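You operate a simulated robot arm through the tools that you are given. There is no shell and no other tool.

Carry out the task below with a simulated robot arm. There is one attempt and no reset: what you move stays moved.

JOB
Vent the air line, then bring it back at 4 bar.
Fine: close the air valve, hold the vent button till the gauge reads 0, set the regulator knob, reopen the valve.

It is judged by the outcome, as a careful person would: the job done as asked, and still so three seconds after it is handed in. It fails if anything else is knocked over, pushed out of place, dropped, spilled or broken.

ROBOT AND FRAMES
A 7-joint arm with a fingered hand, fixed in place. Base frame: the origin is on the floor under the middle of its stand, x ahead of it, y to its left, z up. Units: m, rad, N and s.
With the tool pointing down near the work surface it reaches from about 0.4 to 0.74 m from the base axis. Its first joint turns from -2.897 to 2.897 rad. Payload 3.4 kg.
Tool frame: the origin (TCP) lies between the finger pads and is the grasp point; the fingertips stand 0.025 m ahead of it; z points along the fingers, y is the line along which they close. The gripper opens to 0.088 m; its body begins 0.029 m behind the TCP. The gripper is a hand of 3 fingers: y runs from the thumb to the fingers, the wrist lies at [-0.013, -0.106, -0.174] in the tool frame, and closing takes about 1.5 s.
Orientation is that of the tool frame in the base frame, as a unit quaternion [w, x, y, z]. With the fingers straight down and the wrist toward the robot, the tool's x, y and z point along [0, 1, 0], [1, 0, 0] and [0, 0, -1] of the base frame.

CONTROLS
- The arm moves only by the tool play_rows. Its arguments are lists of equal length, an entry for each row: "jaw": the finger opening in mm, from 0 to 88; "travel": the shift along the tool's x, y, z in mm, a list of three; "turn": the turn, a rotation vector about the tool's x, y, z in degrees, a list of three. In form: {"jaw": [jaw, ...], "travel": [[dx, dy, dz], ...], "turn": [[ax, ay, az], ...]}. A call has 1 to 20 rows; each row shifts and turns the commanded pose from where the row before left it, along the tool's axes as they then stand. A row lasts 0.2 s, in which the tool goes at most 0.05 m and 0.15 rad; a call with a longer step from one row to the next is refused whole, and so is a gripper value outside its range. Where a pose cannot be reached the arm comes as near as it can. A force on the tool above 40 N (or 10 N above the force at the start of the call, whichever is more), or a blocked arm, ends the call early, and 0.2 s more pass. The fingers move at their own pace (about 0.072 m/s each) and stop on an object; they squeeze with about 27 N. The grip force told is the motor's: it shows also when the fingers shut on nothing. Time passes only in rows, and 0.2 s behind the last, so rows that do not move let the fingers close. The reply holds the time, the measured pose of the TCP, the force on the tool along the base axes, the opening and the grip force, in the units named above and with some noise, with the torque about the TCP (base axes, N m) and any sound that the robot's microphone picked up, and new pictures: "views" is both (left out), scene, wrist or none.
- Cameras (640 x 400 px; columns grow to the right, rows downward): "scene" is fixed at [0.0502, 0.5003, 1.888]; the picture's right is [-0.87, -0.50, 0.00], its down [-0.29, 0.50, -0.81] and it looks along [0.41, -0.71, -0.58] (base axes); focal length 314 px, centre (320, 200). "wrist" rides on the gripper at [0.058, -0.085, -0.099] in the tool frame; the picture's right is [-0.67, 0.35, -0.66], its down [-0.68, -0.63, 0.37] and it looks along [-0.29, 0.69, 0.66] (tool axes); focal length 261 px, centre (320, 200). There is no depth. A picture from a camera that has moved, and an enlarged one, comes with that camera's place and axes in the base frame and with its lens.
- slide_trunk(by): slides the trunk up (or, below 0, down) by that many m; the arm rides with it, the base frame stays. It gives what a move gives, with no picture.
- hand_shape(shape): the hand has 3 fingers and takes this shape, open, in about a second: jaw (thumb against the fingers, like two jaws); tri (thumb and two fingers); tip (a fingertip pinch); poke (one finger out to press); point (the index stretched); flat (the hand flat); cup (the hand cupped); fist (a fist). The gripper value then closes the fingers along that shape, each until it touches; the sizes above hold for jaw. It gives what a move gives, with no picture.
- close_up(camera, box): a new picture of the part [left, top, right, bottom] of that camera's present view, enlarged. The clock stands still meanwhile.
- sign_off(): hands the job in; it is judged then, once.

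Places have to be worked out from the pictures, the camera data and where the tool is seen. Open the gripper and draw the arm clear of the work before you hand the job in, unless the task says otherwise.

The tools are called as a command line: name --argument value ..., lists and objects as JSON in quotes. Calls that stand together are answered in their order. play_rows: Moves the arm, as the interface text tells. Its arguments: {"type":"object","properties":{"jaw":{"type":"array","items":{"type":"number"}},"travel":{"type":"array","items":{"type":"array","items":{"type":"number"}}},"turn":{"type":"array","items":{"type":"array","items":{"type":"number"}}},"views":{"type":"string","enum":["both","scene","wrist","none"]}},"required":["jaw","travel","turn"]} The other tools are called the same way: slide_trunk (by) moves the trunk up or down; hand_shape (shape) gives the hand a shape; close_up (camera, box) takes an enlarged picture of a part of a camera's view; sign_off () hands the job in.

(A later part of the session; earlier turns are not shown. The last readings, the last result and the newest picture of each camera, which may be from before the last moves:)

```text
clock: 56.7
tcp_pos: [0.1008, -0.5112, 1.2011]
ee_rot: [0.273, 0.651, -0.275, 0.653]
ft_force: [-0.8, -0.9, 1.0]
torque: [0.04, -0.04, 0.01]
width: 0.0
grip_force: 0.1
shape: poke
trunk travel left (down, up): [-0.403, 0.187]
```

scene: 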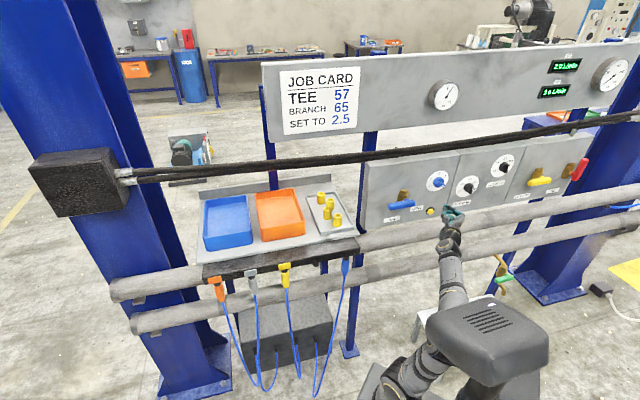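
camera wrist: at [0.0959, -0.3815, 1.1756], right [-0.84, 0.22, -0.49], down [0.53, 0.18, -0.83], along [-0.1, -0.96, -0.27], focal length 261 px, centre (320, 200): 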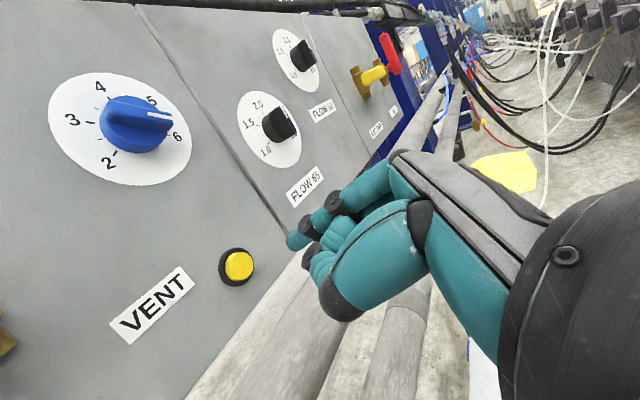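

Orientation is square again. Now I lower the trunk 0.11 m to bring the hand to button height with the arm in the same relative posture.

slide_trunk --by -0.11

play_rows --jaw '[88]' --travel '[[0, 0, 0]]' --turn '[[0, 0, 0]]' --views "both"

close_up --camera "scene" --box '[390, 170, 480, 260]'

close_up --camera "wrist" --box '[180, 140, 400, 340]'

```text
clock: 58.1
tcp_pos: [0.1011, -0.5119, 1.0915]
ee_rot: [0.272, 0.652, -0.275, 0.652]
ft_force: [0.0, 0.2, -0.1]
torque: [-0.01, -0.01, -0.03]
width: 0.0
grip_force: 0.1
shape: poke
trunk travel left (down, up): [-0.293, 0.297]
```

```text
clock: 58.5
tcp_pos: [0.1013, -0.511, 1.0889]
ee_rot: [0.272, 0.651, -0.274, 0.653]
ft_force: [-0.5, 0.0, -0.1]
torque: [0.0, 0.0, -0.01]
width: 0.0
grip_force: 0.0
shape: poke
trunk travel left (down, up): [-0.293, 0.297]
camera wrist: at [0.0917, -0.3814, 1.1496], right [-0.71, 0.23, -0.67], down [0.71, 0.18, -0.68], along [-0.03, -0.96, -0.29], focal length 261 px, centre (320, 200)
```

scene: 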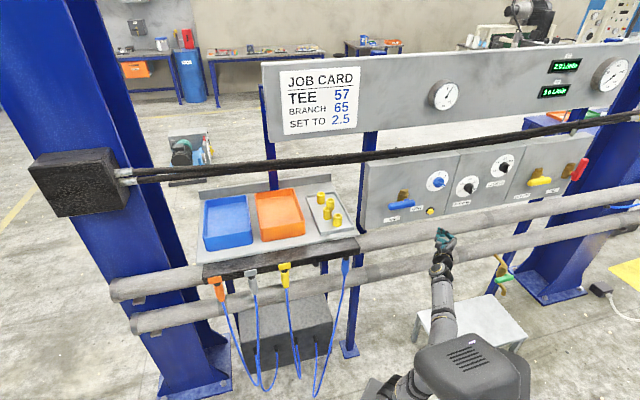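
wrist: 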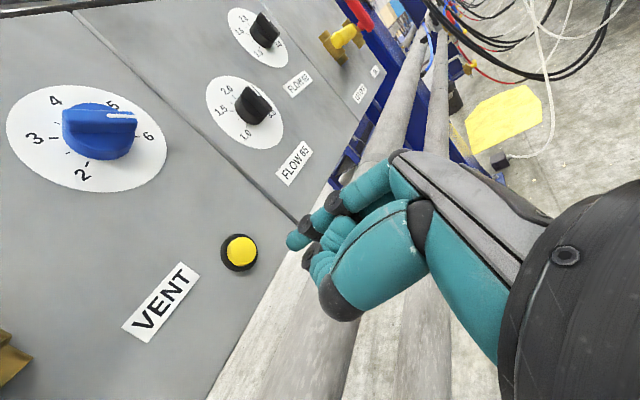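

```text
4.44 times, centred on (435, 215) of scene
camera zoom: at [0.0502, 0.5003, 1.888], right [-0.87, -0.5, 0.0], down [-0.29, 0.5, -0.81], along [0.41, -0.71, -0.58], focal length 1396 px, centre (-191, 133)
```

zoom: 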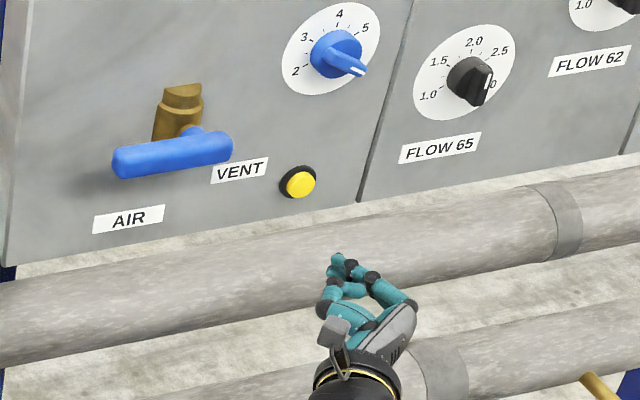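

```text
2.00 times, centred on (290, 240) of wrist
camera zoom: at [0.0917, -0.3814, 1.1496], right [-0.71, 0.23, -0.67], down [0.71, 0.18, -0.68], along [-0.03, -0.96, -0.29], focal length 521 px, centre (380, 120)
```

zoom: 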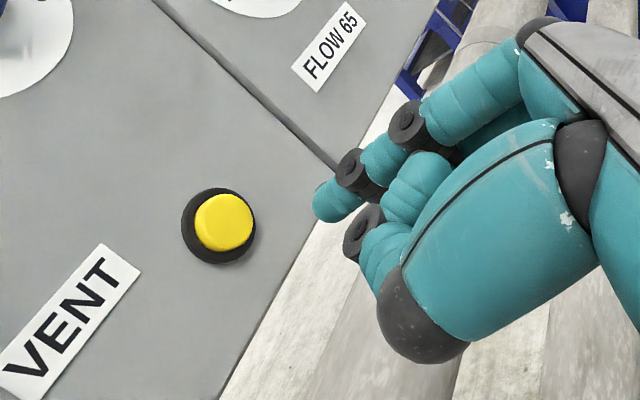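

Button face works out at (0.171,-0.628,1.0945) and the fingertip is now at about (0.118,-0.532,1.096). I shift right 30 mm and advance 85 mm, stopping ~18 mm short of the button.

play_rows --jaw '[88, 88, 88, 88, 88, 88, 88, 88]' --travel '[[0, 10, 0], [0, 10, 0], [-1, 10, 0], [0, 0, 17], [0, 0, 17], [0, 0, 17], [0, 0, 17], [0, 0, 17]]' --turn '[[0, 0, 0], [0, 0, 0], [0, 0, 0], [0, 0, 0], [0, 0, 0], [0, 0, 0], [0, 0, 0], [0, 0, 0]]' --views "both"

close_up --camera "scene" --box '[405, 185, 455, 235]'

close_up --camera "wrist" --box '[220, 180, 360, 300]'

```text
clock: 60.3
tcp_pos: [0.1383, -0.592, 1.0899]
ee_rot: [0.273, 0.652, -0.274, 0.652]
ft_force: [-0.5, -0.1, -0.6]
torque: [0.0, -0.01, -0.01]
width: 0.0
grip_force: 0.0
shape: poke
trunk travel left (down, up): [-0.293, 0.297]
camera wrist: at [0.1296, -0.4625, 1.149], right [-0.71, 0.23, -0.67], down [0.71, 0.18, -0.68], along [-0.03, -0.96, -0.29], focal length 261 px, centre (320, 200)
```

scene: 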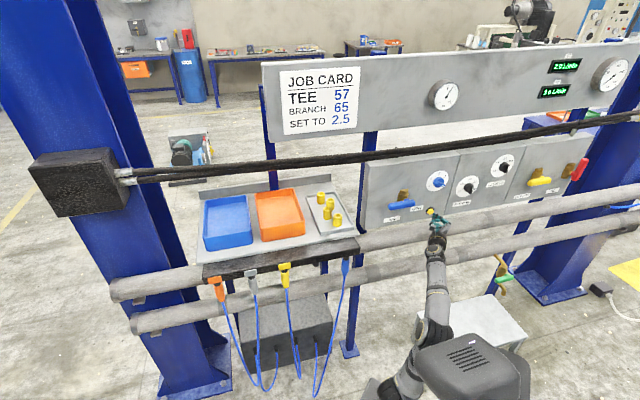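
wrist: 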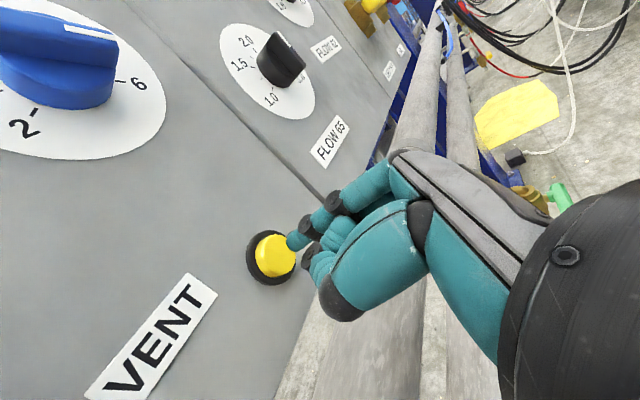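

```text
8.00 times, centred on (430, 210) of scene
camera zoom: at [0.0502, 0.5003, 1.888], right [-0.87, -0.5, 0.0], down [-0.29, 0.5, -0.81], along [0.41, -0.71, -0.58], focal length 2512 px, centre (-560, 120)
```

zoom: 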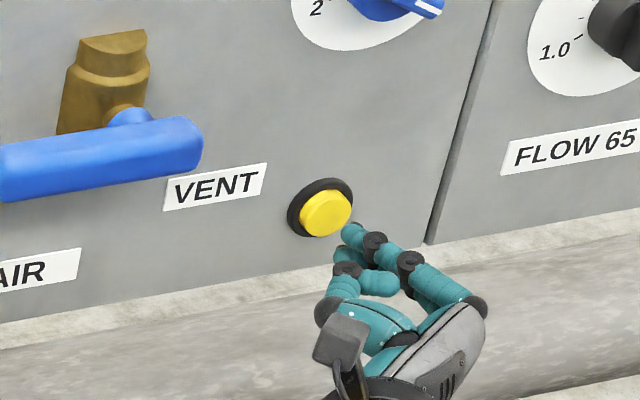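

```text
3.33 times, centred on (290, 240) of wrist
camera zoom: at [0.1296, -0.4625, 1.149], right [-0.71, 0.23, -0.67], down [0.71, 0.18, -0.68], along [-0.03, -0.96, -0.29], focal length 869 px, centre (420, 67)
```

zoom: 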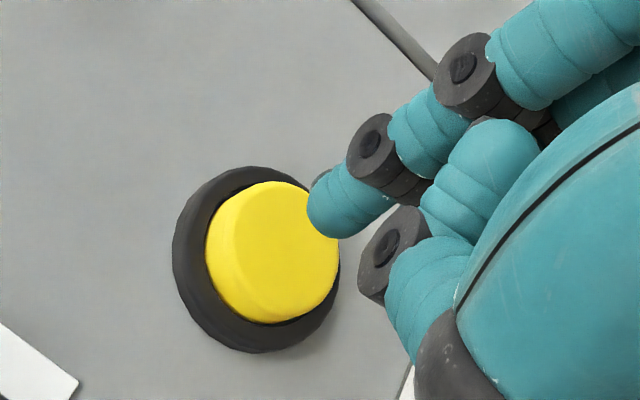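

The tip is lined up with the button in both views, ~20 mm short. I advance slowly to contact and a few millimetres into the press.

play_rows --jaw '[88, 88, 88, 88, 88, 88]' --travel '[[0, 0, 6], [0, 0, 6], [0, 0, 5], [0, 0, 3], [0, 0, 3], [0, 0, 2]]' --turn '[[0, 0, 0], [0, 0, 0], [0, 0, 0], [0, 0, 0], [0, 0, 0], [0, 0, 0]]' --views "wrist"

close_up --camera "scene" --box '[415, 70, 475, 120]'

close_up --camera "wrist" --box '[220, 180, 360, 300]'

```text
clock: 61.7
tcp_pos: [0.1535, -0.609, 1.0901]
ee_rot: [0.275, 0.649, -0.276, 0.653]
ft_force: [-16.3, 15.3, -6.4]
torque: [0.13, 0.12, -0.02]
width: 0.0
grip_force: 0.0
shape: poke
trunk travel left (down, up): [-0.293, 0.297]
heard: click
camera wrist: at [0.1441, -0.4791, 1.1491], right [-0.7, 0.23, -0.67], down [0.71, 0.18, -0.68], along [-0.04, -0.96, -0.29], focal length 261 px, centre (320, 200)
```

wrist: 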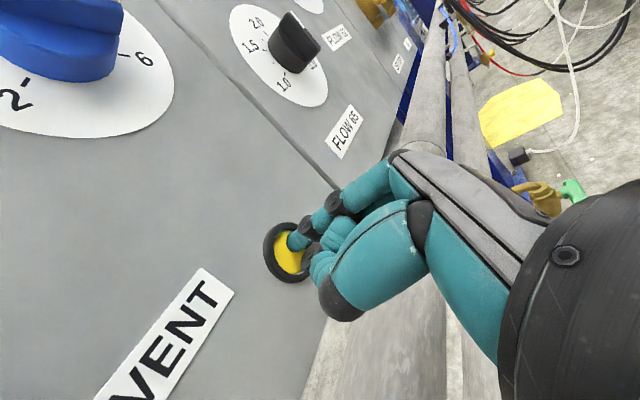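

```text
8.00 times, centred on (445, 95) of scene
camera zoom: at [0.0502, 0.5003, 1.888], right [-0.87, -0.5, 0.0], down [-0.29, 0.5, -0.81], along [0.41, -0.71, -0.58], focal length 2512 px, centre (-680, 1040)
```

zoom: 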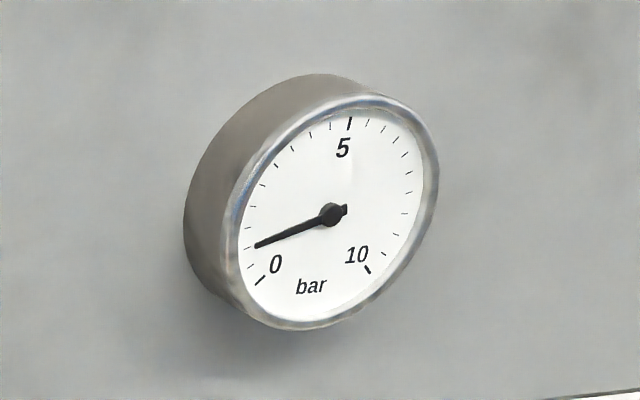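

```text
3.33 times, centred on (290, 240) of wrist
camera zoom: at [0.1441, -0.4791, 1.1491], right [-0.7, 0.23, -0.67], down [0.71, 0.18, -0.68], along [-0.04, -0.96, -0.29], focal length 869 px, centre (420, 67)
```

zoom: 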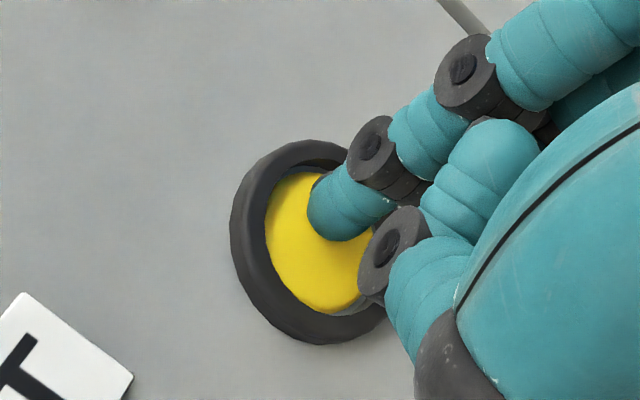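

A click was heard and the gauge is dropping (about 1 bar now), with 22 N on the finger. I hold still until it reads zero.

play_rows --jaw '[88, 88, 88, 88, 88, 88, 88, 88]' --travel '[[0, 0, 0], [0, 0, 0], [0, 0, 0], [0, 0, 0], [0, 0, 0], [0, 0, 0], [0, 0, 0], [0, 0, 0]]' --turn '[[0, 0, 0], [0, 0, 0], [0, 0, 0], [0, 0, 0], [0, 0, 0], [0, 0, 0], [0, 0, 0], [0, 0, 0]]' --views "none"

close_up --camera "scene" --box '[415, 70, 475, 120]'

```text
clock: 63.5
tcp_pos: [0.1537, -0.6076, 1.0911]
ee_rot: [0.273, 0.65, -0.275, 0.653]
ft_force: [-19.3, 14.4, -3.1]
torque: [0.12, 0.15, -0.08]
width: 0.0
grip_force: 0.0
shape: poke
trunk travel left (down, up): [-0.293, 0.297]
```

```text
8.00 times, centred on (445, 95) of scene
camera zoom: at [0.0502, 0.5003, 1.888], right [-0.87, -0.5, 0.0], down [-0.29, 0.5, -0.81], along [0.41, -0.71, -0.58], focal length 2512 px, centre (-680, 1040)
```

zoom: 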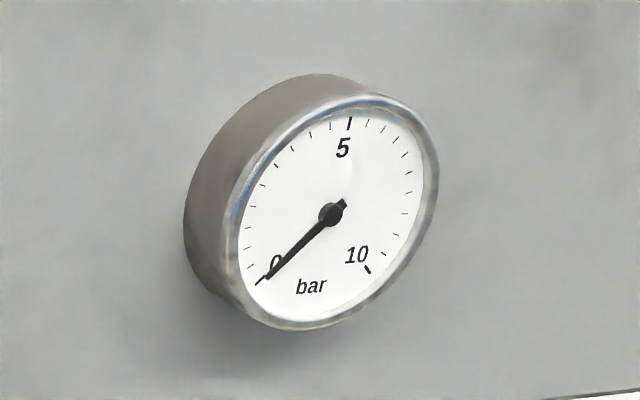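

The needle is practically on 0. I hold another 2 seconds to be sure it is fully vented.

play_rows --jaw '[88, 88, 88, 88, 88, 88, 88, 88, 88, 88]' --travel '[[0, 0, 0], [0, 0, 0], [0, 0, 0], [0, 0, 0], [0, 0, 0], [0, 0, 0], [0, 0, 0], [0, 0, 0], [0, 0, 0], [0, 0, 0]]' --turn '[[0, 0, 0], [0, 0, 0], [0, 0, 0], [0, 0, 0], [0, 0, 0], [0, 0, 0], [0, 0, 0], [0, 0, 0], [0, 0, 0], [0, 0, 0]]' --views "none"

close_up --camera "scene" --box '[425, 80, 465, 110]'

```text
clock: 65.7
tcp_pos: [0.1524, -0.6083, 1.092]
ee_rot: [0.274, 0.649, -0.275, 0.654]
ft_force: [-19.2, 14.1, 1.8]
torque: [0.06, 0.07, -0.07]
width: 0.0001
grip_force: 0.0
shape: poke
trunk travel left (down, up): [-0.293, 0.297]
```

```text
13.33 times, centred on (445, 95) of scene
camera zoom: at [0.0502, 0.5003, 1.888], right [-0.87, -0.5, 0.0], down [-0.29, 0.5, -0.81], along [0.41, -0.71, -0.58], focal length 4186 px, centre (-1347, 1600)
```

zoom: 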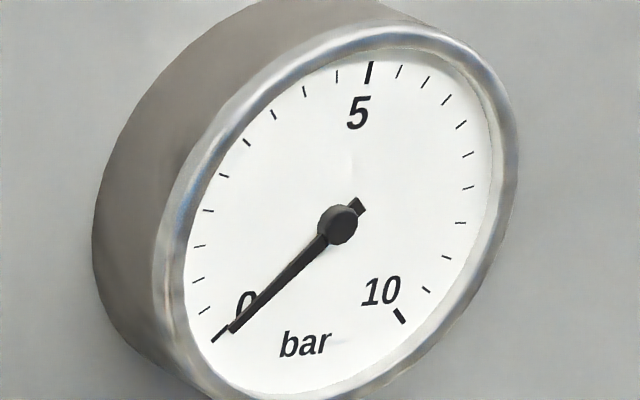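

The gauge reads 0. I release the button by backing out 60 mm and check the needle stays at zero.

play_rows --jaw '[88, 88, 88, 88, 88, 88]' --travel '[[0, 0, -8], [0, 0, -12], [0, 0, -15], [0, 0, -15], [0, 0, -15], [0, 0, -15]]' --turn '[[0, 0, 0], [0, 0, 0], [0, 0, 0], [0, 0, 0], [0, 0, 0], [0, 0, 0]]' --views "wrist"

close_up --camera "scene" --box '[425, 80, 465, 110]'

close_up --camera "scene" --box '[420, 165, 460, 200]'

close_up --camera "wrist" --box '[0, 60, 200, 200]'

```text
clock: 67.1
tcp_pos: [0.101, -0.5538, 1.0894]
ee_rot: [0.272, 0.651, -0.275, 0.653]
ft_force: [-0.6, 0.9, -0.1]
torque: [0.0, 0.0, -0.02]
width: 0.0
grip_force: 0.0
shape: poke
trunk travel left (down, up): [-0.293, 0.297]
camera wrist: at [0.0917, -0.424, 1.1479], right [-0.71, 0.23, -0.67], down [0.71, 0.18, -0.68], along [-0.03, -0.96, -0.29], focal length 261 px, centre (320, 200)
```

wrist: 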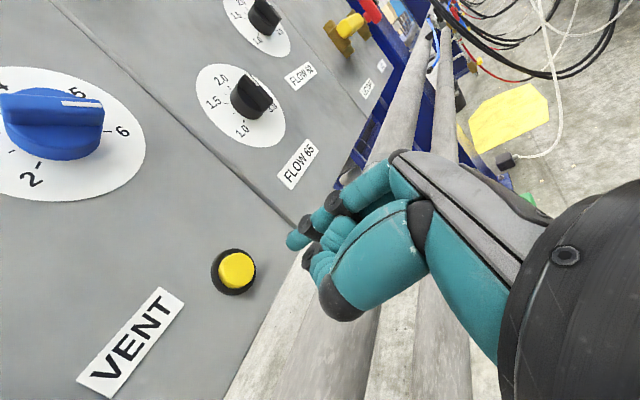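

```text
13.33 times, centred on (445, 95) of scene
camera zoom: at [0.0502, 0.5003, 1.888], right [-0.87, -0.5, 0.0], down [-0.29, 0.5, -0.81], along [0.41, -0.71, -0.58], focal length 4186 px, centre (-1347, 1600)
```

zoom: 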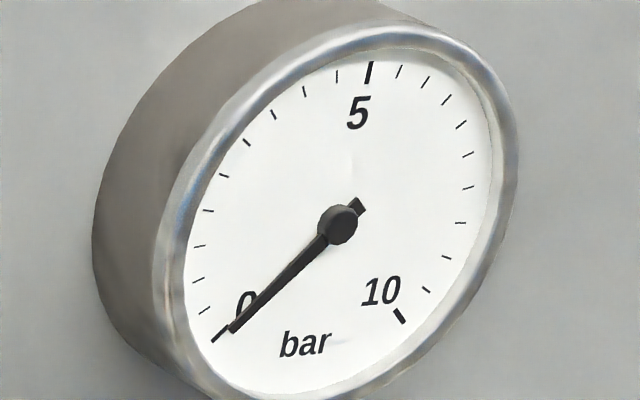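

```text
11.43 times, centred on (440, 182) of scene
camera zoom: at [0.0502, 0.5003, 1.888], right [-0.87, -0.5, 0.0], down [-0.29, 0.5, -0.81], along [0.41, -0.71, -0.58], focal length 3588 px, centre (-1051, 400)
```

zoom: 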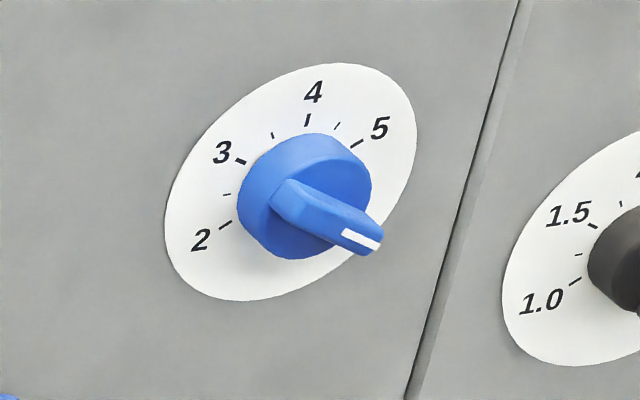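

```text
2.86 times, centred on (100, 130) of wrist
camera zoom: at [0.0917, -0.424, 1.1479], right [-0.71, 0.23, -0.67], down [0.71, 0.18, -0.68], along [-0.03, -0.96, -0.29], focal length 745 px, centre (949, 400)
```

zoom: 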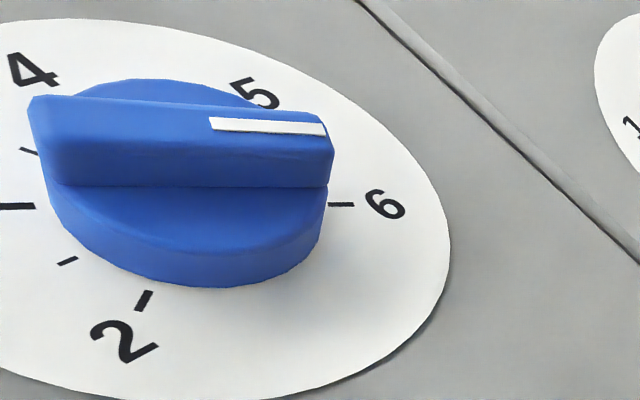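

Vented and holding at 0 with the button released. The knob has a tall ridge across it: centre at about s=-0.321, z=1.243, ridge front at n≈-0.5435, pointer at 6 (≈120° clockwise), so it needs 120° counter-clockwise to 4. I raise the trunk 0.11 m to bring the finger up to knob height.

slide_trunk --by 0.11

play_rows --jaw '[88, 88]' --travel '[[0, 0, 0], [0, 0, 0]]' --turn '[[0, 0, 0], [0, 0, 0]]' --views "both"

close_up --camera "wrist" --box '[150, 120, 350, 300]'

close_up --camera "scene" --box '[415, 165, 475, 225]'

```text
clock: 68.5
tcp_pos: [0.0994, -0.554, 1.1995]
ee_rot: [0.273, 0.652, -0.275, 0.652]
ft_force: [0.0, 0.8, 0.4]
torque: [-0.04, -0.01, 0.01]
width: 0.0
grip_force: 0.1
shape: poke
trunk travel left (down, up): [-0.403, 0.187]
```

```text
clock: 69.1
tcp_pos: [0.101, -0.5535, 1.1991]
ee_rot: [0.272, 0.651, -0.275, 0.653]
ft_force: [-0.3, 0.0, 0.0]
torque: [-0.01, 0.0, -0.03]
width: 0.0002
grip_force: 0.1
shape: poke
trunk travel left (down, up): [-0.403, 0.187]
camera wrist: at [0.0917, -0.4242, 1.258], right [-0.71, 0.23, -0.67], down [0.71, 0.18, -0.68], along [-0.03, -0.96, -0.29], focal length 261 px, centre (320, 200)
```

scene: 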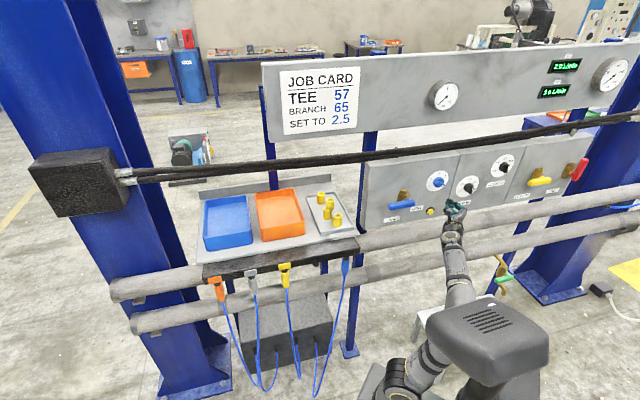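
wrist: 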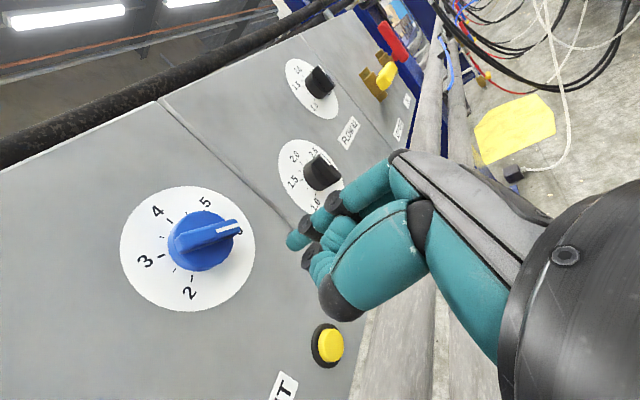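

```text
2.22 times, centred on (250, 210) of wrist
camera zoom: at [0.0917, -0.4242, 1.258], right [-0.71, 0.23, -0.67], down [0.71, 0.18, -0.68], along [-0.03, -0.96, -0.29], focal length 579 px, centre (476, 178)
```

zoom: 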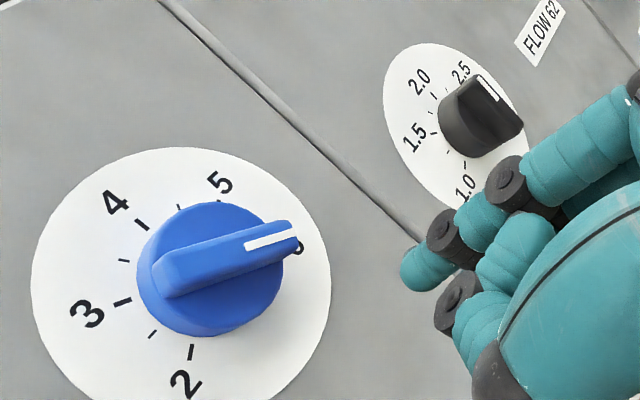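

```text
6.67 times, centred on (445, 195) of scene
camera zoom: at [0.0502, 0.5003, 1.888], right [-0.87, -0.5, 0.0], down [-0.29, 0.5, -0.81], along [0.41, -0.71, -0.58], focal length 2093 px, centre (-513, 233)
```

zoom: 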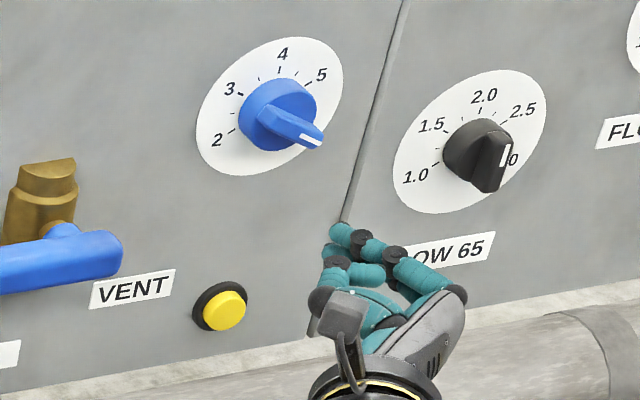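

Finger and knob are both clearly visible; the ridge centre re-measures at s≈-0.320, z≈1.242. I go up 14 mm to just below the pointer's underside and advance 60 mm so the fingertip sits beside the ridge.

play_rows --jaw '[88, 88, 88, 88, 88, 88, 88]' --travel '[[7.2, 0.5, 0], [7.2, 0.5, 0], [0, 0, 14], [0, 0, 14], [0, 0, 12], [0, 0, 12], [0, 0, 8]]' --turn '[[0, 0, 0], [0, 0, 0], [0, 0, 0], [0, 0, 0], [0, 0, 0], [0, 0, 0], [0, 0, 0]]' --views "wrist"

close_up --camera "wrist" --box '[200, 130, 360, 290]'

close_up --camera "scene" --box '[415, 160, 465, 210]'

```text
clock: 70.7
tcp_pos: [0.1402, -0.5988, 1.2143]
ee_rot: [0.273, 0.652, -0.274, 0.652]
ft_force: [-0.1, 0.1, -0.1]
torque: [-0.01, 0.0, 0.0]
width: 0.0
grip_force: 0.0
shape: poke
trunk travel left (down, up): [-0.403, 0.187]
camera wrist: at [0.1322, -0.4681, 1.2728], right [-0.71, 0.23, -0.67], down [0.71, 0.18, -0.68], along [-0.03, -0.96, -0.29], focal length 261 px, centre (320, 200)
```

wrist: 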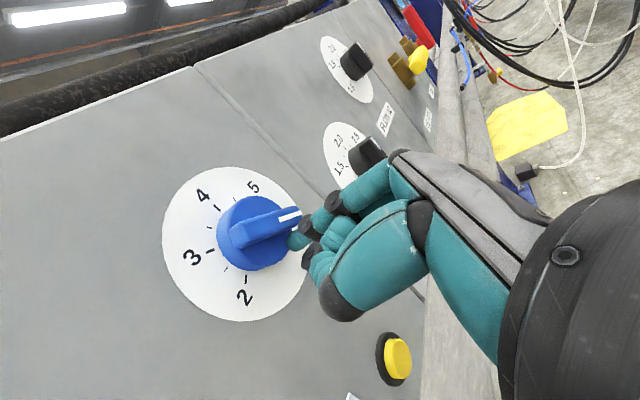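

```text
2.50 times, centred on (280, 210) of wrist
camera zoom: at [0.1322, -0.4681, 1.2728], right [-0.71, 0.23, -0.67], down [0.71, 0.18, -0.68], along [-0.03, -0.96, -0.29], focal length 652 px, centre (420, 175)
```

zoom: 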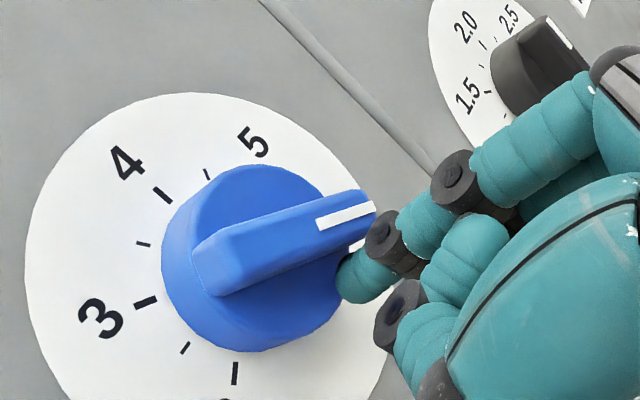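

```text
8.00 times, centred on (440, 185) of scene
camera zoom: at [0.0502, 0.5003, 1.888], right [-0.87, -0.5, 0.0], down [-0.29, 0.5, -0.81], along [0.41, -0.71, -0.58], focal length 2512 px, centre (-640, 320)
```

zoom: 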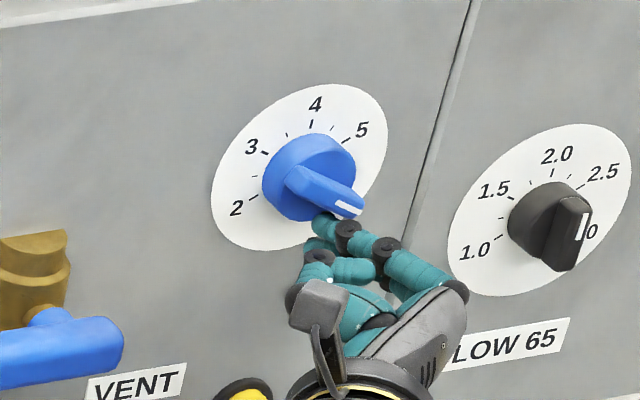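

The tip is seated just under the pointer's end with no contact force. I begin pushing it around the arc (first to about the 90° position).

play_rows --jaw '[88, 88, 88, 88, 88]' --travel '[[5.2, 3, 1], [1.7, 3, 0], [2.2, 2.7, 0], [2.6, 2.2, 0], [2.9, 1.8, 0]]' --turn '[[0, 0, 0], [0, 0, 0], [0, 0, 0], [0, 0, 0], [0, 0, 0]]' --views "wrist"

close_up --camera "wrist" --box '[200, 130, 360, 290]'

close_up --camera "scene" --box '[415, 160, 465, 210]'

```text
clock: 71.9
tcp_pos: [0.1331, -0.6072, 1.2276]
ee_rot: [0.273, 0.651, -0.274, 0.653]
ft_force: [-2.6, 4.4, -1.8]
torque: [-0.02, 0.0, 0.03]
width: 0.0
grip_force: 0.0
shape: poke
trunk travel left (down, up): [-0.403, 0.187]
camera wrist: at [0.1235, -0.4768, 1.2873], right [-0.71, 0.22, -0.67], down [0.71, 0.18, -0.68], along [-0.03, -0.96, -0.29], focal length 261 px, centre (320, 200)
```

wrist: 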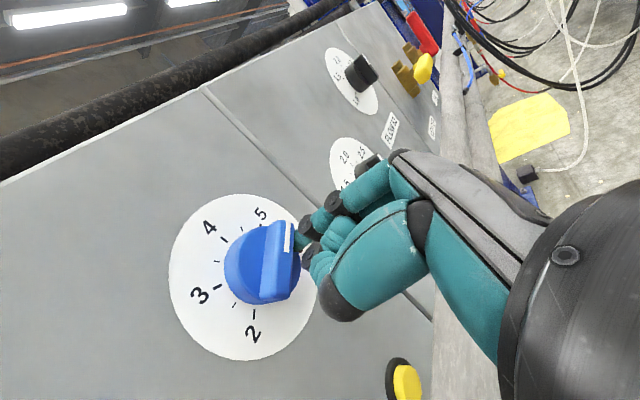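

```text
2.50 times, centred on (280, 210) of wrist
camera zoom: at [0.1235, -0.4768, 1.2873], right [-0.71, 0.22, -0.67], down [0.71, 0.18, -0.68], along [-0.03, -0.96, -0.29], focal length 652 px, centre (420, 175)
```

zoom: 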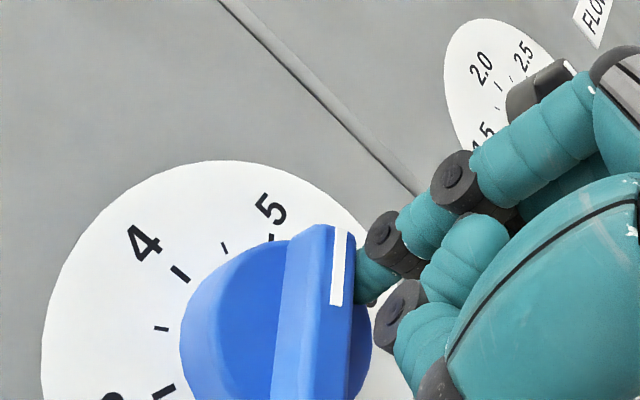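

```text
8.00 times, centred on (440, 185) of scene
camera zoom: at [0.0502, 0.5003, 1.888], right [-0.87, -0.5, 0.0], down [-0.29, 0.5, -0.81], along [0.41, -0.71, -0.58], focal length 2512 px, centre (-640, 320)
```

zoom: 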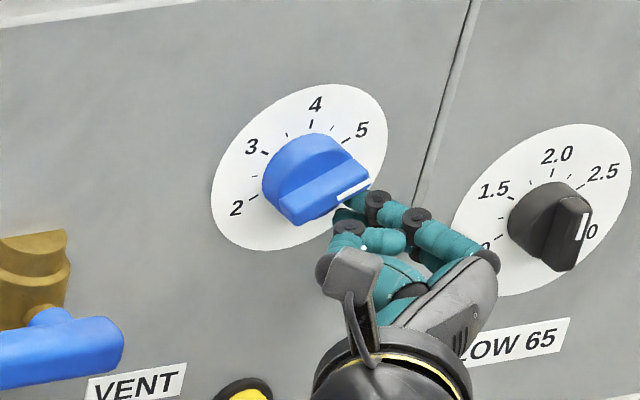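

The knob turned with the finger: the pointer is now at about 79° (between 5 and 6), with only ~5 N. I continue the arc to about 40°.

play_rows --jaw '[88, 88, 88, 88]' --travel '[[3.2, 1.2, 0], [3.4, 0.6, 0], [3.4, 0, 0], [3.4, -0.6, 0]]' --turn '[[0, 0, 0], [0, 0, 0], [0, 0, 0], [0, 0, 0]]' --views "none"

close_up --camera "wrist" --box '[180, 140, 360, 320]'

close_up --camera "scene" --box '[415, 160, 465, 210]'

```text
clock: 72.9
tcp_pos: [0.1305, -0.6093, 1.2398]
ee_rot: [0.272, 0.651, -0.276, 0.652]
ft_force: [-8.4, -5.7, -3.8]
torque: [0.06, 0.11, -0.21]
width: 0.0001
grip_force: 0.0
shape: poke
trunk travel left (down, up): [-0.403, 0.187]
```

```text
2.22 times, centred on (270, 230) of wrist
camera zoom: at [0.1209, -0.4803, 1.2998], right [-0.7, 0.23, -0.67], down [0.71, 0.18, -0.68], along [-0.03, -0.96, -0.29], focal length 579 px, centre (431, 133)
```

zoom: 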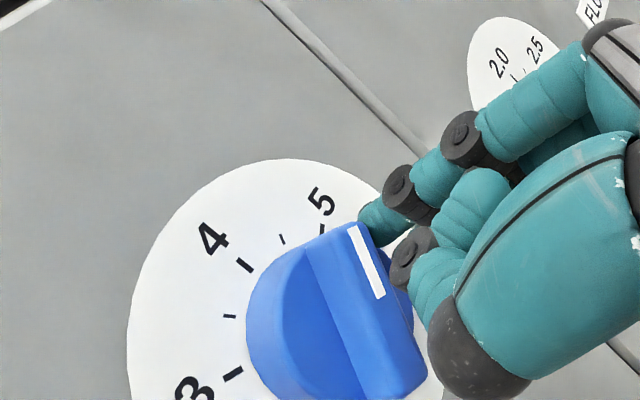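

```text
8.00 times, centred on (440, 185) of scene
camera zoom: at [0.0502, 0.5003, 1.888], right [-0.87, -0.5, 0.0], down [-0.29, 0.5, -0.81], along [0.41, -0.71, -0.58], focal length 2512 px, centre (-640, 320)
```

zoom: 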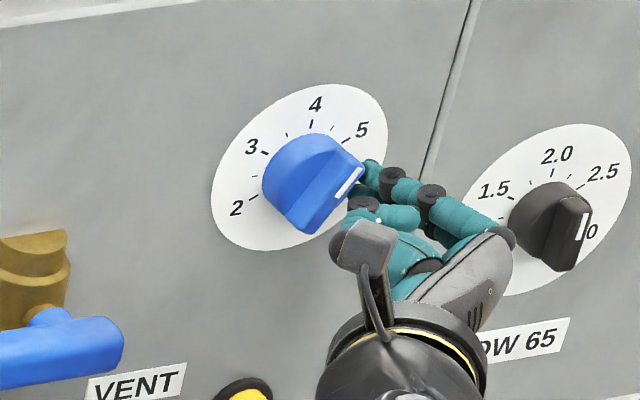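

The pointer is now around 30° (between 4 and 5), with about 10 N on the finger. I continue in small steps toward the top.

play_rows --jaw '[88, 88, 88]' --travel '[[2.2, -0.9, 0], [2.0, -1.2, 0], [1.0, -0.8, 0]]' --turn '[[0, 0, 0], [0, 0, 0], [0, 0, 0]]' --views "none"

close_up --camera "wrist" --box '[180, 140, 360, 320]'

close_up --camera "scene" --box '[420, 165, 460, 200]'

```text
clock: 73.7
tcp_pos: [0.1297, -0.6083, 1.2459]
ee_rot: [0.272, 0.65, -0.276, 0.653]
ft_force: [-14.8, -5.4, -1.0]
torque: [-0.03, 0.11, -0.43]
width: 0.0
grip_force: 0.0
shape: poke
trunk travel left (down, up): [-0.403, 0.187]
```

```text
2.22 times, centred on (270, 230) of wrist
camera zoom: at [0.1211, -0.4784, 1.305], right [-0.7, 0.23, -0.67], down [0.71, 0.18, -0.68], along [-0.03, -0.96, -0.29], focal length 579 px, centre (431, 133)
```

zoom: 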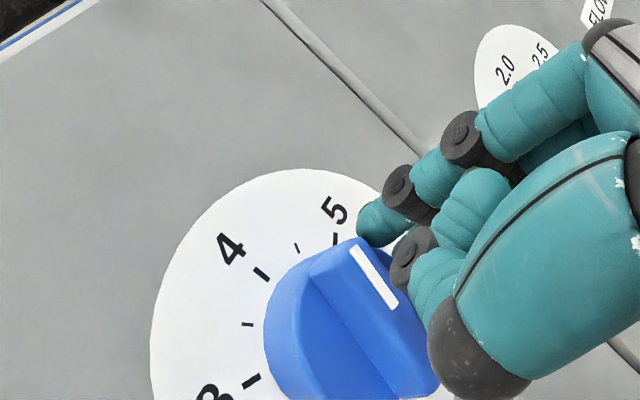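

```text
11.43 times, centred on (440, 182) of scene
camera zoom: at [0.0502, 0.5003, 1.888], right [-0.87, -0.5, 0.0], down [-0.29, 0.5, -0.81], along [0.41, -0.71, -0.58], focal length 3588 px, centre (-1051, 400)
```

zoom: 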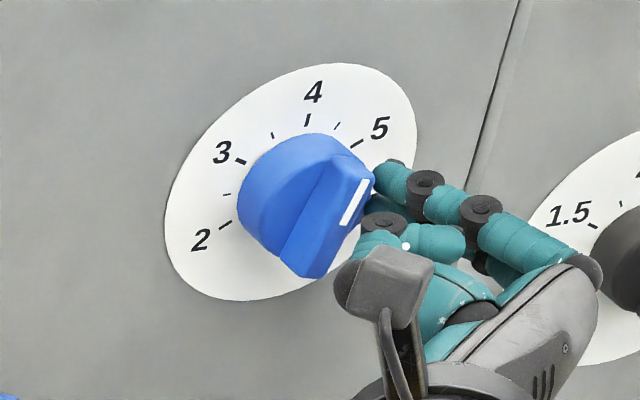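

The pointer is now at roughly 15–18° from the 4 mark, force ~15 N sideways. I nudge mostly left in small steps to bring it to the top.

play_rows --jaw '[88, 88, 88]' --travel '[[1, -1.3, 0], [1, -1.2, 0], [0, 0, 0]]' --turn '[[0, 0, 0], [0, 0, 0], [0, 0, 0]]' --views "none"

close_up --camera "scene" --box '[420, 165, 460, 200]'

close_up --camera "wrist" --box '[180, 140, 360, 320]'

```text
clock: 74.5
tcp_pos: [0.1304, -0.6072, 1.2471]
ee_rot: [0.273, 0.65, -0.277, 0.652]
ft_force: [-23.5, -8.1, 0.1]
torque: [-0.01, 0.13, -0.68]
width: 0.0003
grip_force: 0.0
shape: poke
trunk travel left (down, up): [-0.403, 0.187]
```

```text
11.43 times, centred on (440, 182) of scene
camera zoom: at [0.0502, 0.5003, 1.888], right [-0.87, -0.5, 0.0], down [-0.29, 0.5, -0.81], along [0.41, -0.71, -0.58], focal length 3588 px, centre (-1051, 400)
```

zoom: 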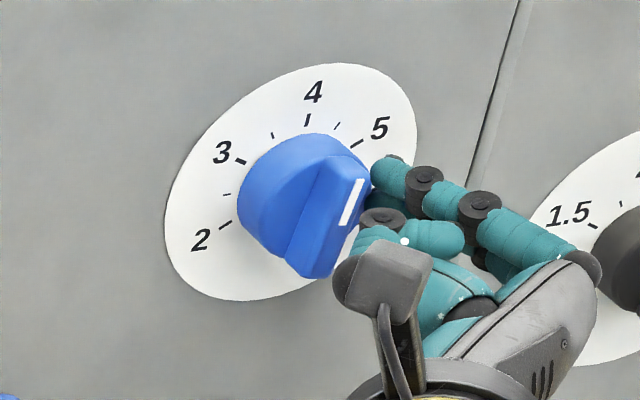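

```text
2.22 times, centred on (270, 230) of wrist
camera zoom: at [0.1216, -0.477, 1.3073], right [-0.7, 0.23, -0.67], down [0.71, 0.18, -0.68], along [-0.03, -0.96, -0.29], focal length 579 px, centre (431, 133)
```

zoom: 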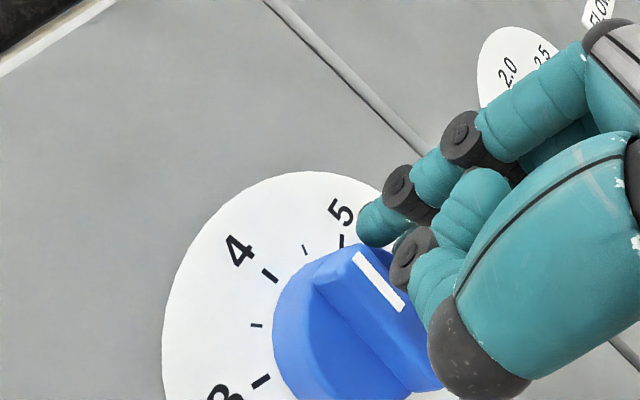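

Force rose to ~22 N without the knob following, most likely because the curled thumb/knuckle bears on the lower half of the ridge while the index pushes its upper end. I back off and retract, to push the lower end of the ridge from its left side instead.

play_rows --jaw '[88, 88, 88, 88, 88, 88]' --travel '[[0, 2.5, 0], [0, 2.5, -2], [0, 1, -10], [0, 0, -14], [0, 0, -14], [0, 0, -10]]' --turn '[[0, 0, 0], [0, 0, 0], [0, 0, 0], [0, 0, 0], [0, 0, 0], [0, 0, 0]]' --views "none"

close_up --camera "scene" --box '[420, 165, 460, 200]'

close_up --camera "wrist" --box '[140, 140, 340, 320]'

```text
clock: 76.1
tcp_pos: [0.1376, -0.5676, 1.2527]
ee_rot: [0.251, 0.66, -0.25, 0.663]
ft_force: [0.0, 0.7, -0.4]
torque: [0.02, 0.01, 0.0]
width: 0.0
grip_force: 0.0
shape: poke
trunk travel left (down, up): [-0.403, 0.187]
stopped in row 6: the arm was blocked; the commanded pose is now the measured one
```

```text
11.43 times, centred on (440, 182) of scene
camera zoom: at [0.0502, 0.5003, 1.888], right [-0.87, -0.5, 0.0], down [-0.29, 0.5, -0.81], along [0.41, -0.71, -0.58], focal length 3588 px, centre (-1051, 400)
```

zoom: 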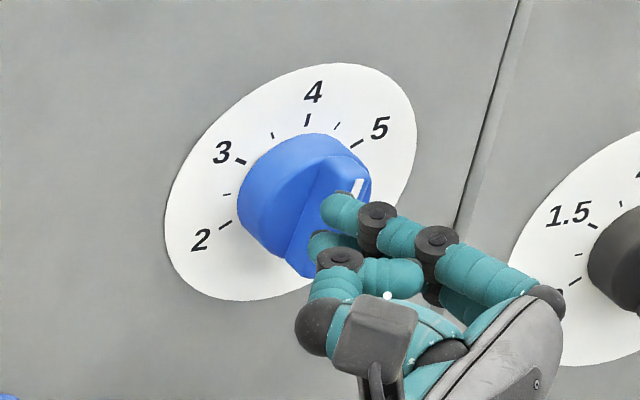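

```text
2.22 times, centred on (240, 230) of wrist
camera zoom: at [0.1193, -0.439, 1.311], right [-0.72, 0.17, -0.67], down [0.69, 0.23, -0.68], along [0.04, -0.96, -0.28], focal length 579 px, centre (498, 133)
```

zoom: 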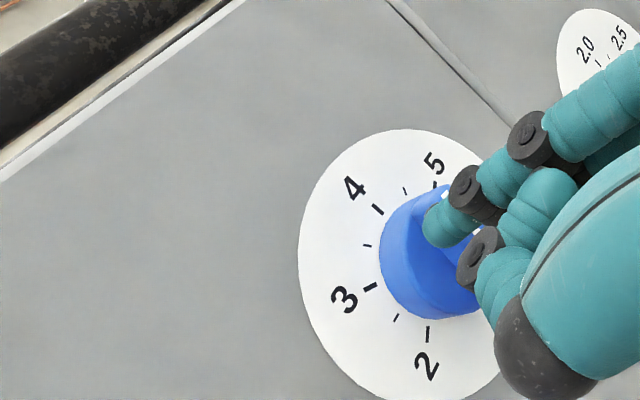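

Backing out again ran near a wrist singularity (the palm and forearm line up this far right), with the hand drifting slightly left but clear of the knob. I roll the hand back toward "thumb down" in small steps while retracting, which moves away from that condition.

play_rows --jaw '[88, 88, 88, 88, 88]' --travel '[[0, 0, -4], [0, 0, -4], [0, 0, -4], [0, 0, -4], [0, 0, -4]]' --turn '[[0, 0, -4], [0, 0, -4], [0, 0, -4], [0, 0, -4], [0, 0, -4]]' --views "both"

```text
clock: 77.4
tcp_pos: [0.2075, -0.5351, 1.2545]
ee_rot: [0.326, 0.708, -0.074, 0.622]
ft_force: [-0.2, -0.4, 0.2]
torque: [0.01, -0.02, 0.03]
width: 0.0
grip_force: 0.1
shape: poke
trunk travel left (down, up): [-0.403, 0.187]
stopped in row 5: the arm was blocked; the commanded pose is now the measured one
camera wrist: at [0.1801, -0.3976, 1.2795], right [-0.87, -0.11, -0.48], down [0.48, 0.08, -0.87], along [0.13, -0.99, -0.02], focal length 261 px, centre (320, 200)
```

scene: 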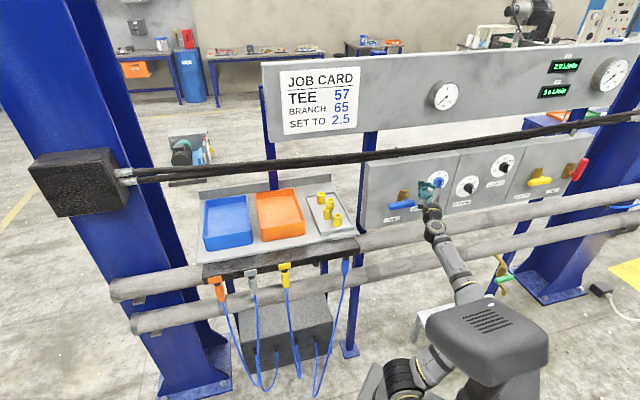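
wrist: 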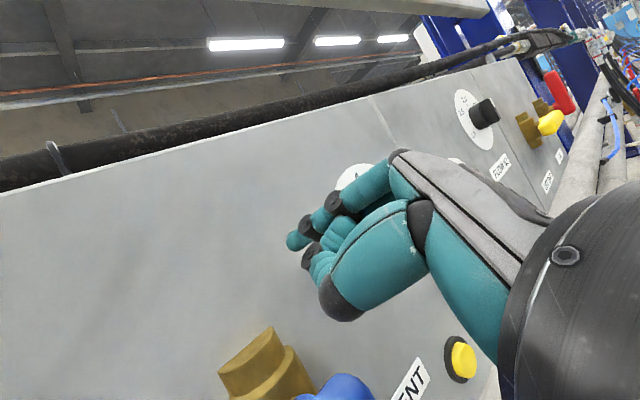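

The hand drifted left again and is now just in front of bare panel between lever and knob, not touching anything. Before anything else I raise the trunk 0.06 m, which lifts the hand away from the lever and will let me work the knob lower relative to the shoulder, where tracking was good.

slide_trunk --by 0.06

play_rows --jaw '[88, 88, 88]' --travel '[[0, 4, -4], [0, 4, -4], [0, 0, 0]]' --turn '[[0, 0, 0], [0, 0, 0], [0, 0, 0]]' --views "both"

```text
clock: 78.4
tcp_pos: [0.2062, -0.5365, 1.315]
ee_rot: [0.324, 0.707, -0.075, 0.623]
ft_force: [-0.1, -0.2, 0.0]
torque: [-0.02, 0.03, 0.0]
width: 0.0
grip_force: 0.2
shape: poke
trunk travel left (down, up): [-0.463, 0.127]
```

```text
clock: 79.2
tcp_pos: [0.2086, -0.5351, 1.318]
ee_rot: [0.317, 0.707, -0.069, 0.629]
ft_force: [-0.5, -0.5, 0.5]
torque: [0.01, -0.02, 0.0]
width: 0.0
grip_force: 0.0
shape: poke
trunk travel left (down, up): [-0.463, 0.127]
camera wrist: at [0.1766, -0.3977, 1.3422], right [-0.86, -0.13, -0.49], down [0.48, 0.1, -0.87], along [0.16, -0.99, -0.02], focal length 261 px, centre (320, 200)
```

scene: 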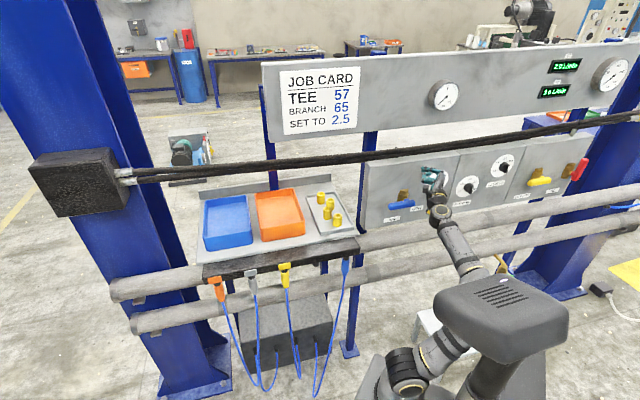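
wrist: 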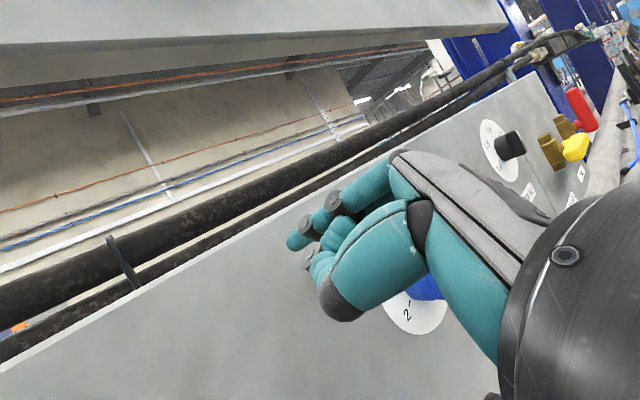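

Commands to go right/back have no effect here, which fits the first joint sitting at its limit with the elbow swung far right. Moving left frees it, as it did before the lever work, so I go left 80 mm and back 30 mm at this height (hand is ~7 cm above the lever).

play_rows --jaw '[88, 88, 88, 88, 88, 88, 88, 88]' --travel '[[3.9, -9.8, -1.7], [3.9, -9.8, -1.7], [3.9, -9.8, -1.7], [3.9, -9.8, -1.7], [3.9, -9.8, -1.7], [3.9, -9.8, -1.7], [3.9, -9.8, -1.7], [3.9, -9.8, -1.7]]' --turn '[[0, 0, 0], [0, 0, 0], [0, 0, 0], [0, 0, 0], [0, 0, 0], [0, 0, 0], [0, 0, 0], [0, 0, 0]]' --views "both"

```text
clock: 81.0
tcp_pos: [0.2402, -0.4595, 1.3168]
ee_rot: [0.324, 0.713, -0.069, 0.618]
ft_force: [0.0, 0.3, -0.4]
torque: [-0.05, 0.02, 0.02]
width: 0.0
grip_force: 0.0
shape: poke
trunk travel left (down, up): [-0.463, 0.127]
camera wrist: at [0.2116, -0.3202, 1.3425], right [-0.87, -0.11, -0.47], down [0.46, 0.08, -0.88], along [0.14, -0.99, -0.02], focal length 261 px, centre (320, 200)
```

scene: 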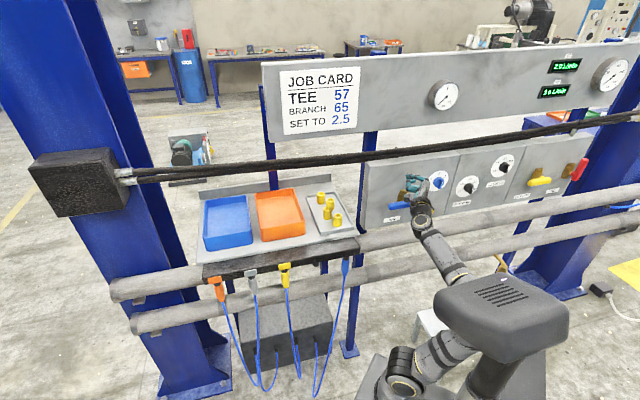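
wrist: 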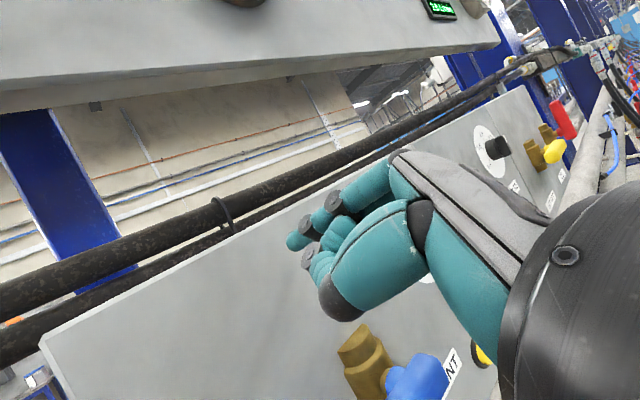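

That freed the arm (TCP now s=-0.155, n=-0.495). A lower trunk would straighten the arm and keep it off these limits, so I first retreat 60 mm from the panel to have room.

play_rows --jaw '[88, 88, 88, 88, 88, 88]' --travel '[[0.6, -1.9, -9.8], [0.6, -1.9, -9.8], [0.6, -1.9, -9.8], [0.6, -1.9, -9.8], [0.6, -1.9, -9.8], [0.6, -1.9, -9.8]]' --turn '[[0, 0, 0], [0, 0, 0], [0, 0, 0], [0, 0, 0], [0, 0, 0], [0, 0, 0]]' --views "scene"

close_up --camera "scene" --box '[420, 165, 460, 200]'

```text
clock: 82.6
tcp_pos: [0.2244, -0.4248, 1.2889]
ee_rot: [0.318, 0.745, -0.065, 0.583]
ft_force: [0.4, -0.1, 0.6]
torque: [0.03, 0.0, -0.02]
width: 0.0002
grip_force: 0.1
shape: poke
trunk travel left (down, up): [-0.463, 0.127]
stopped in row 6: the arm was blocked; the commanded pose is now the measured one
```

scene: 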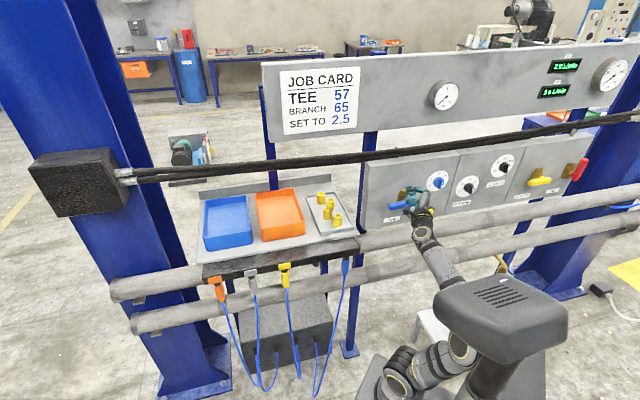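

```text
11.43 times, centred on (440, 182) of scene
camera zoom: at [0.0502, 0.5003, 1.888], right [-0.87, -0.5, 0.0], down [-0.29, 0.5, -0.81], along [0.41, -0.71, -0.58], focal length 3588 px, centre (-1051, 400)
```

zoom: 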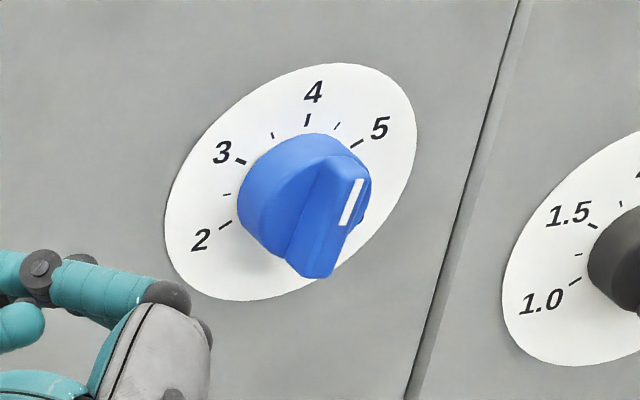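

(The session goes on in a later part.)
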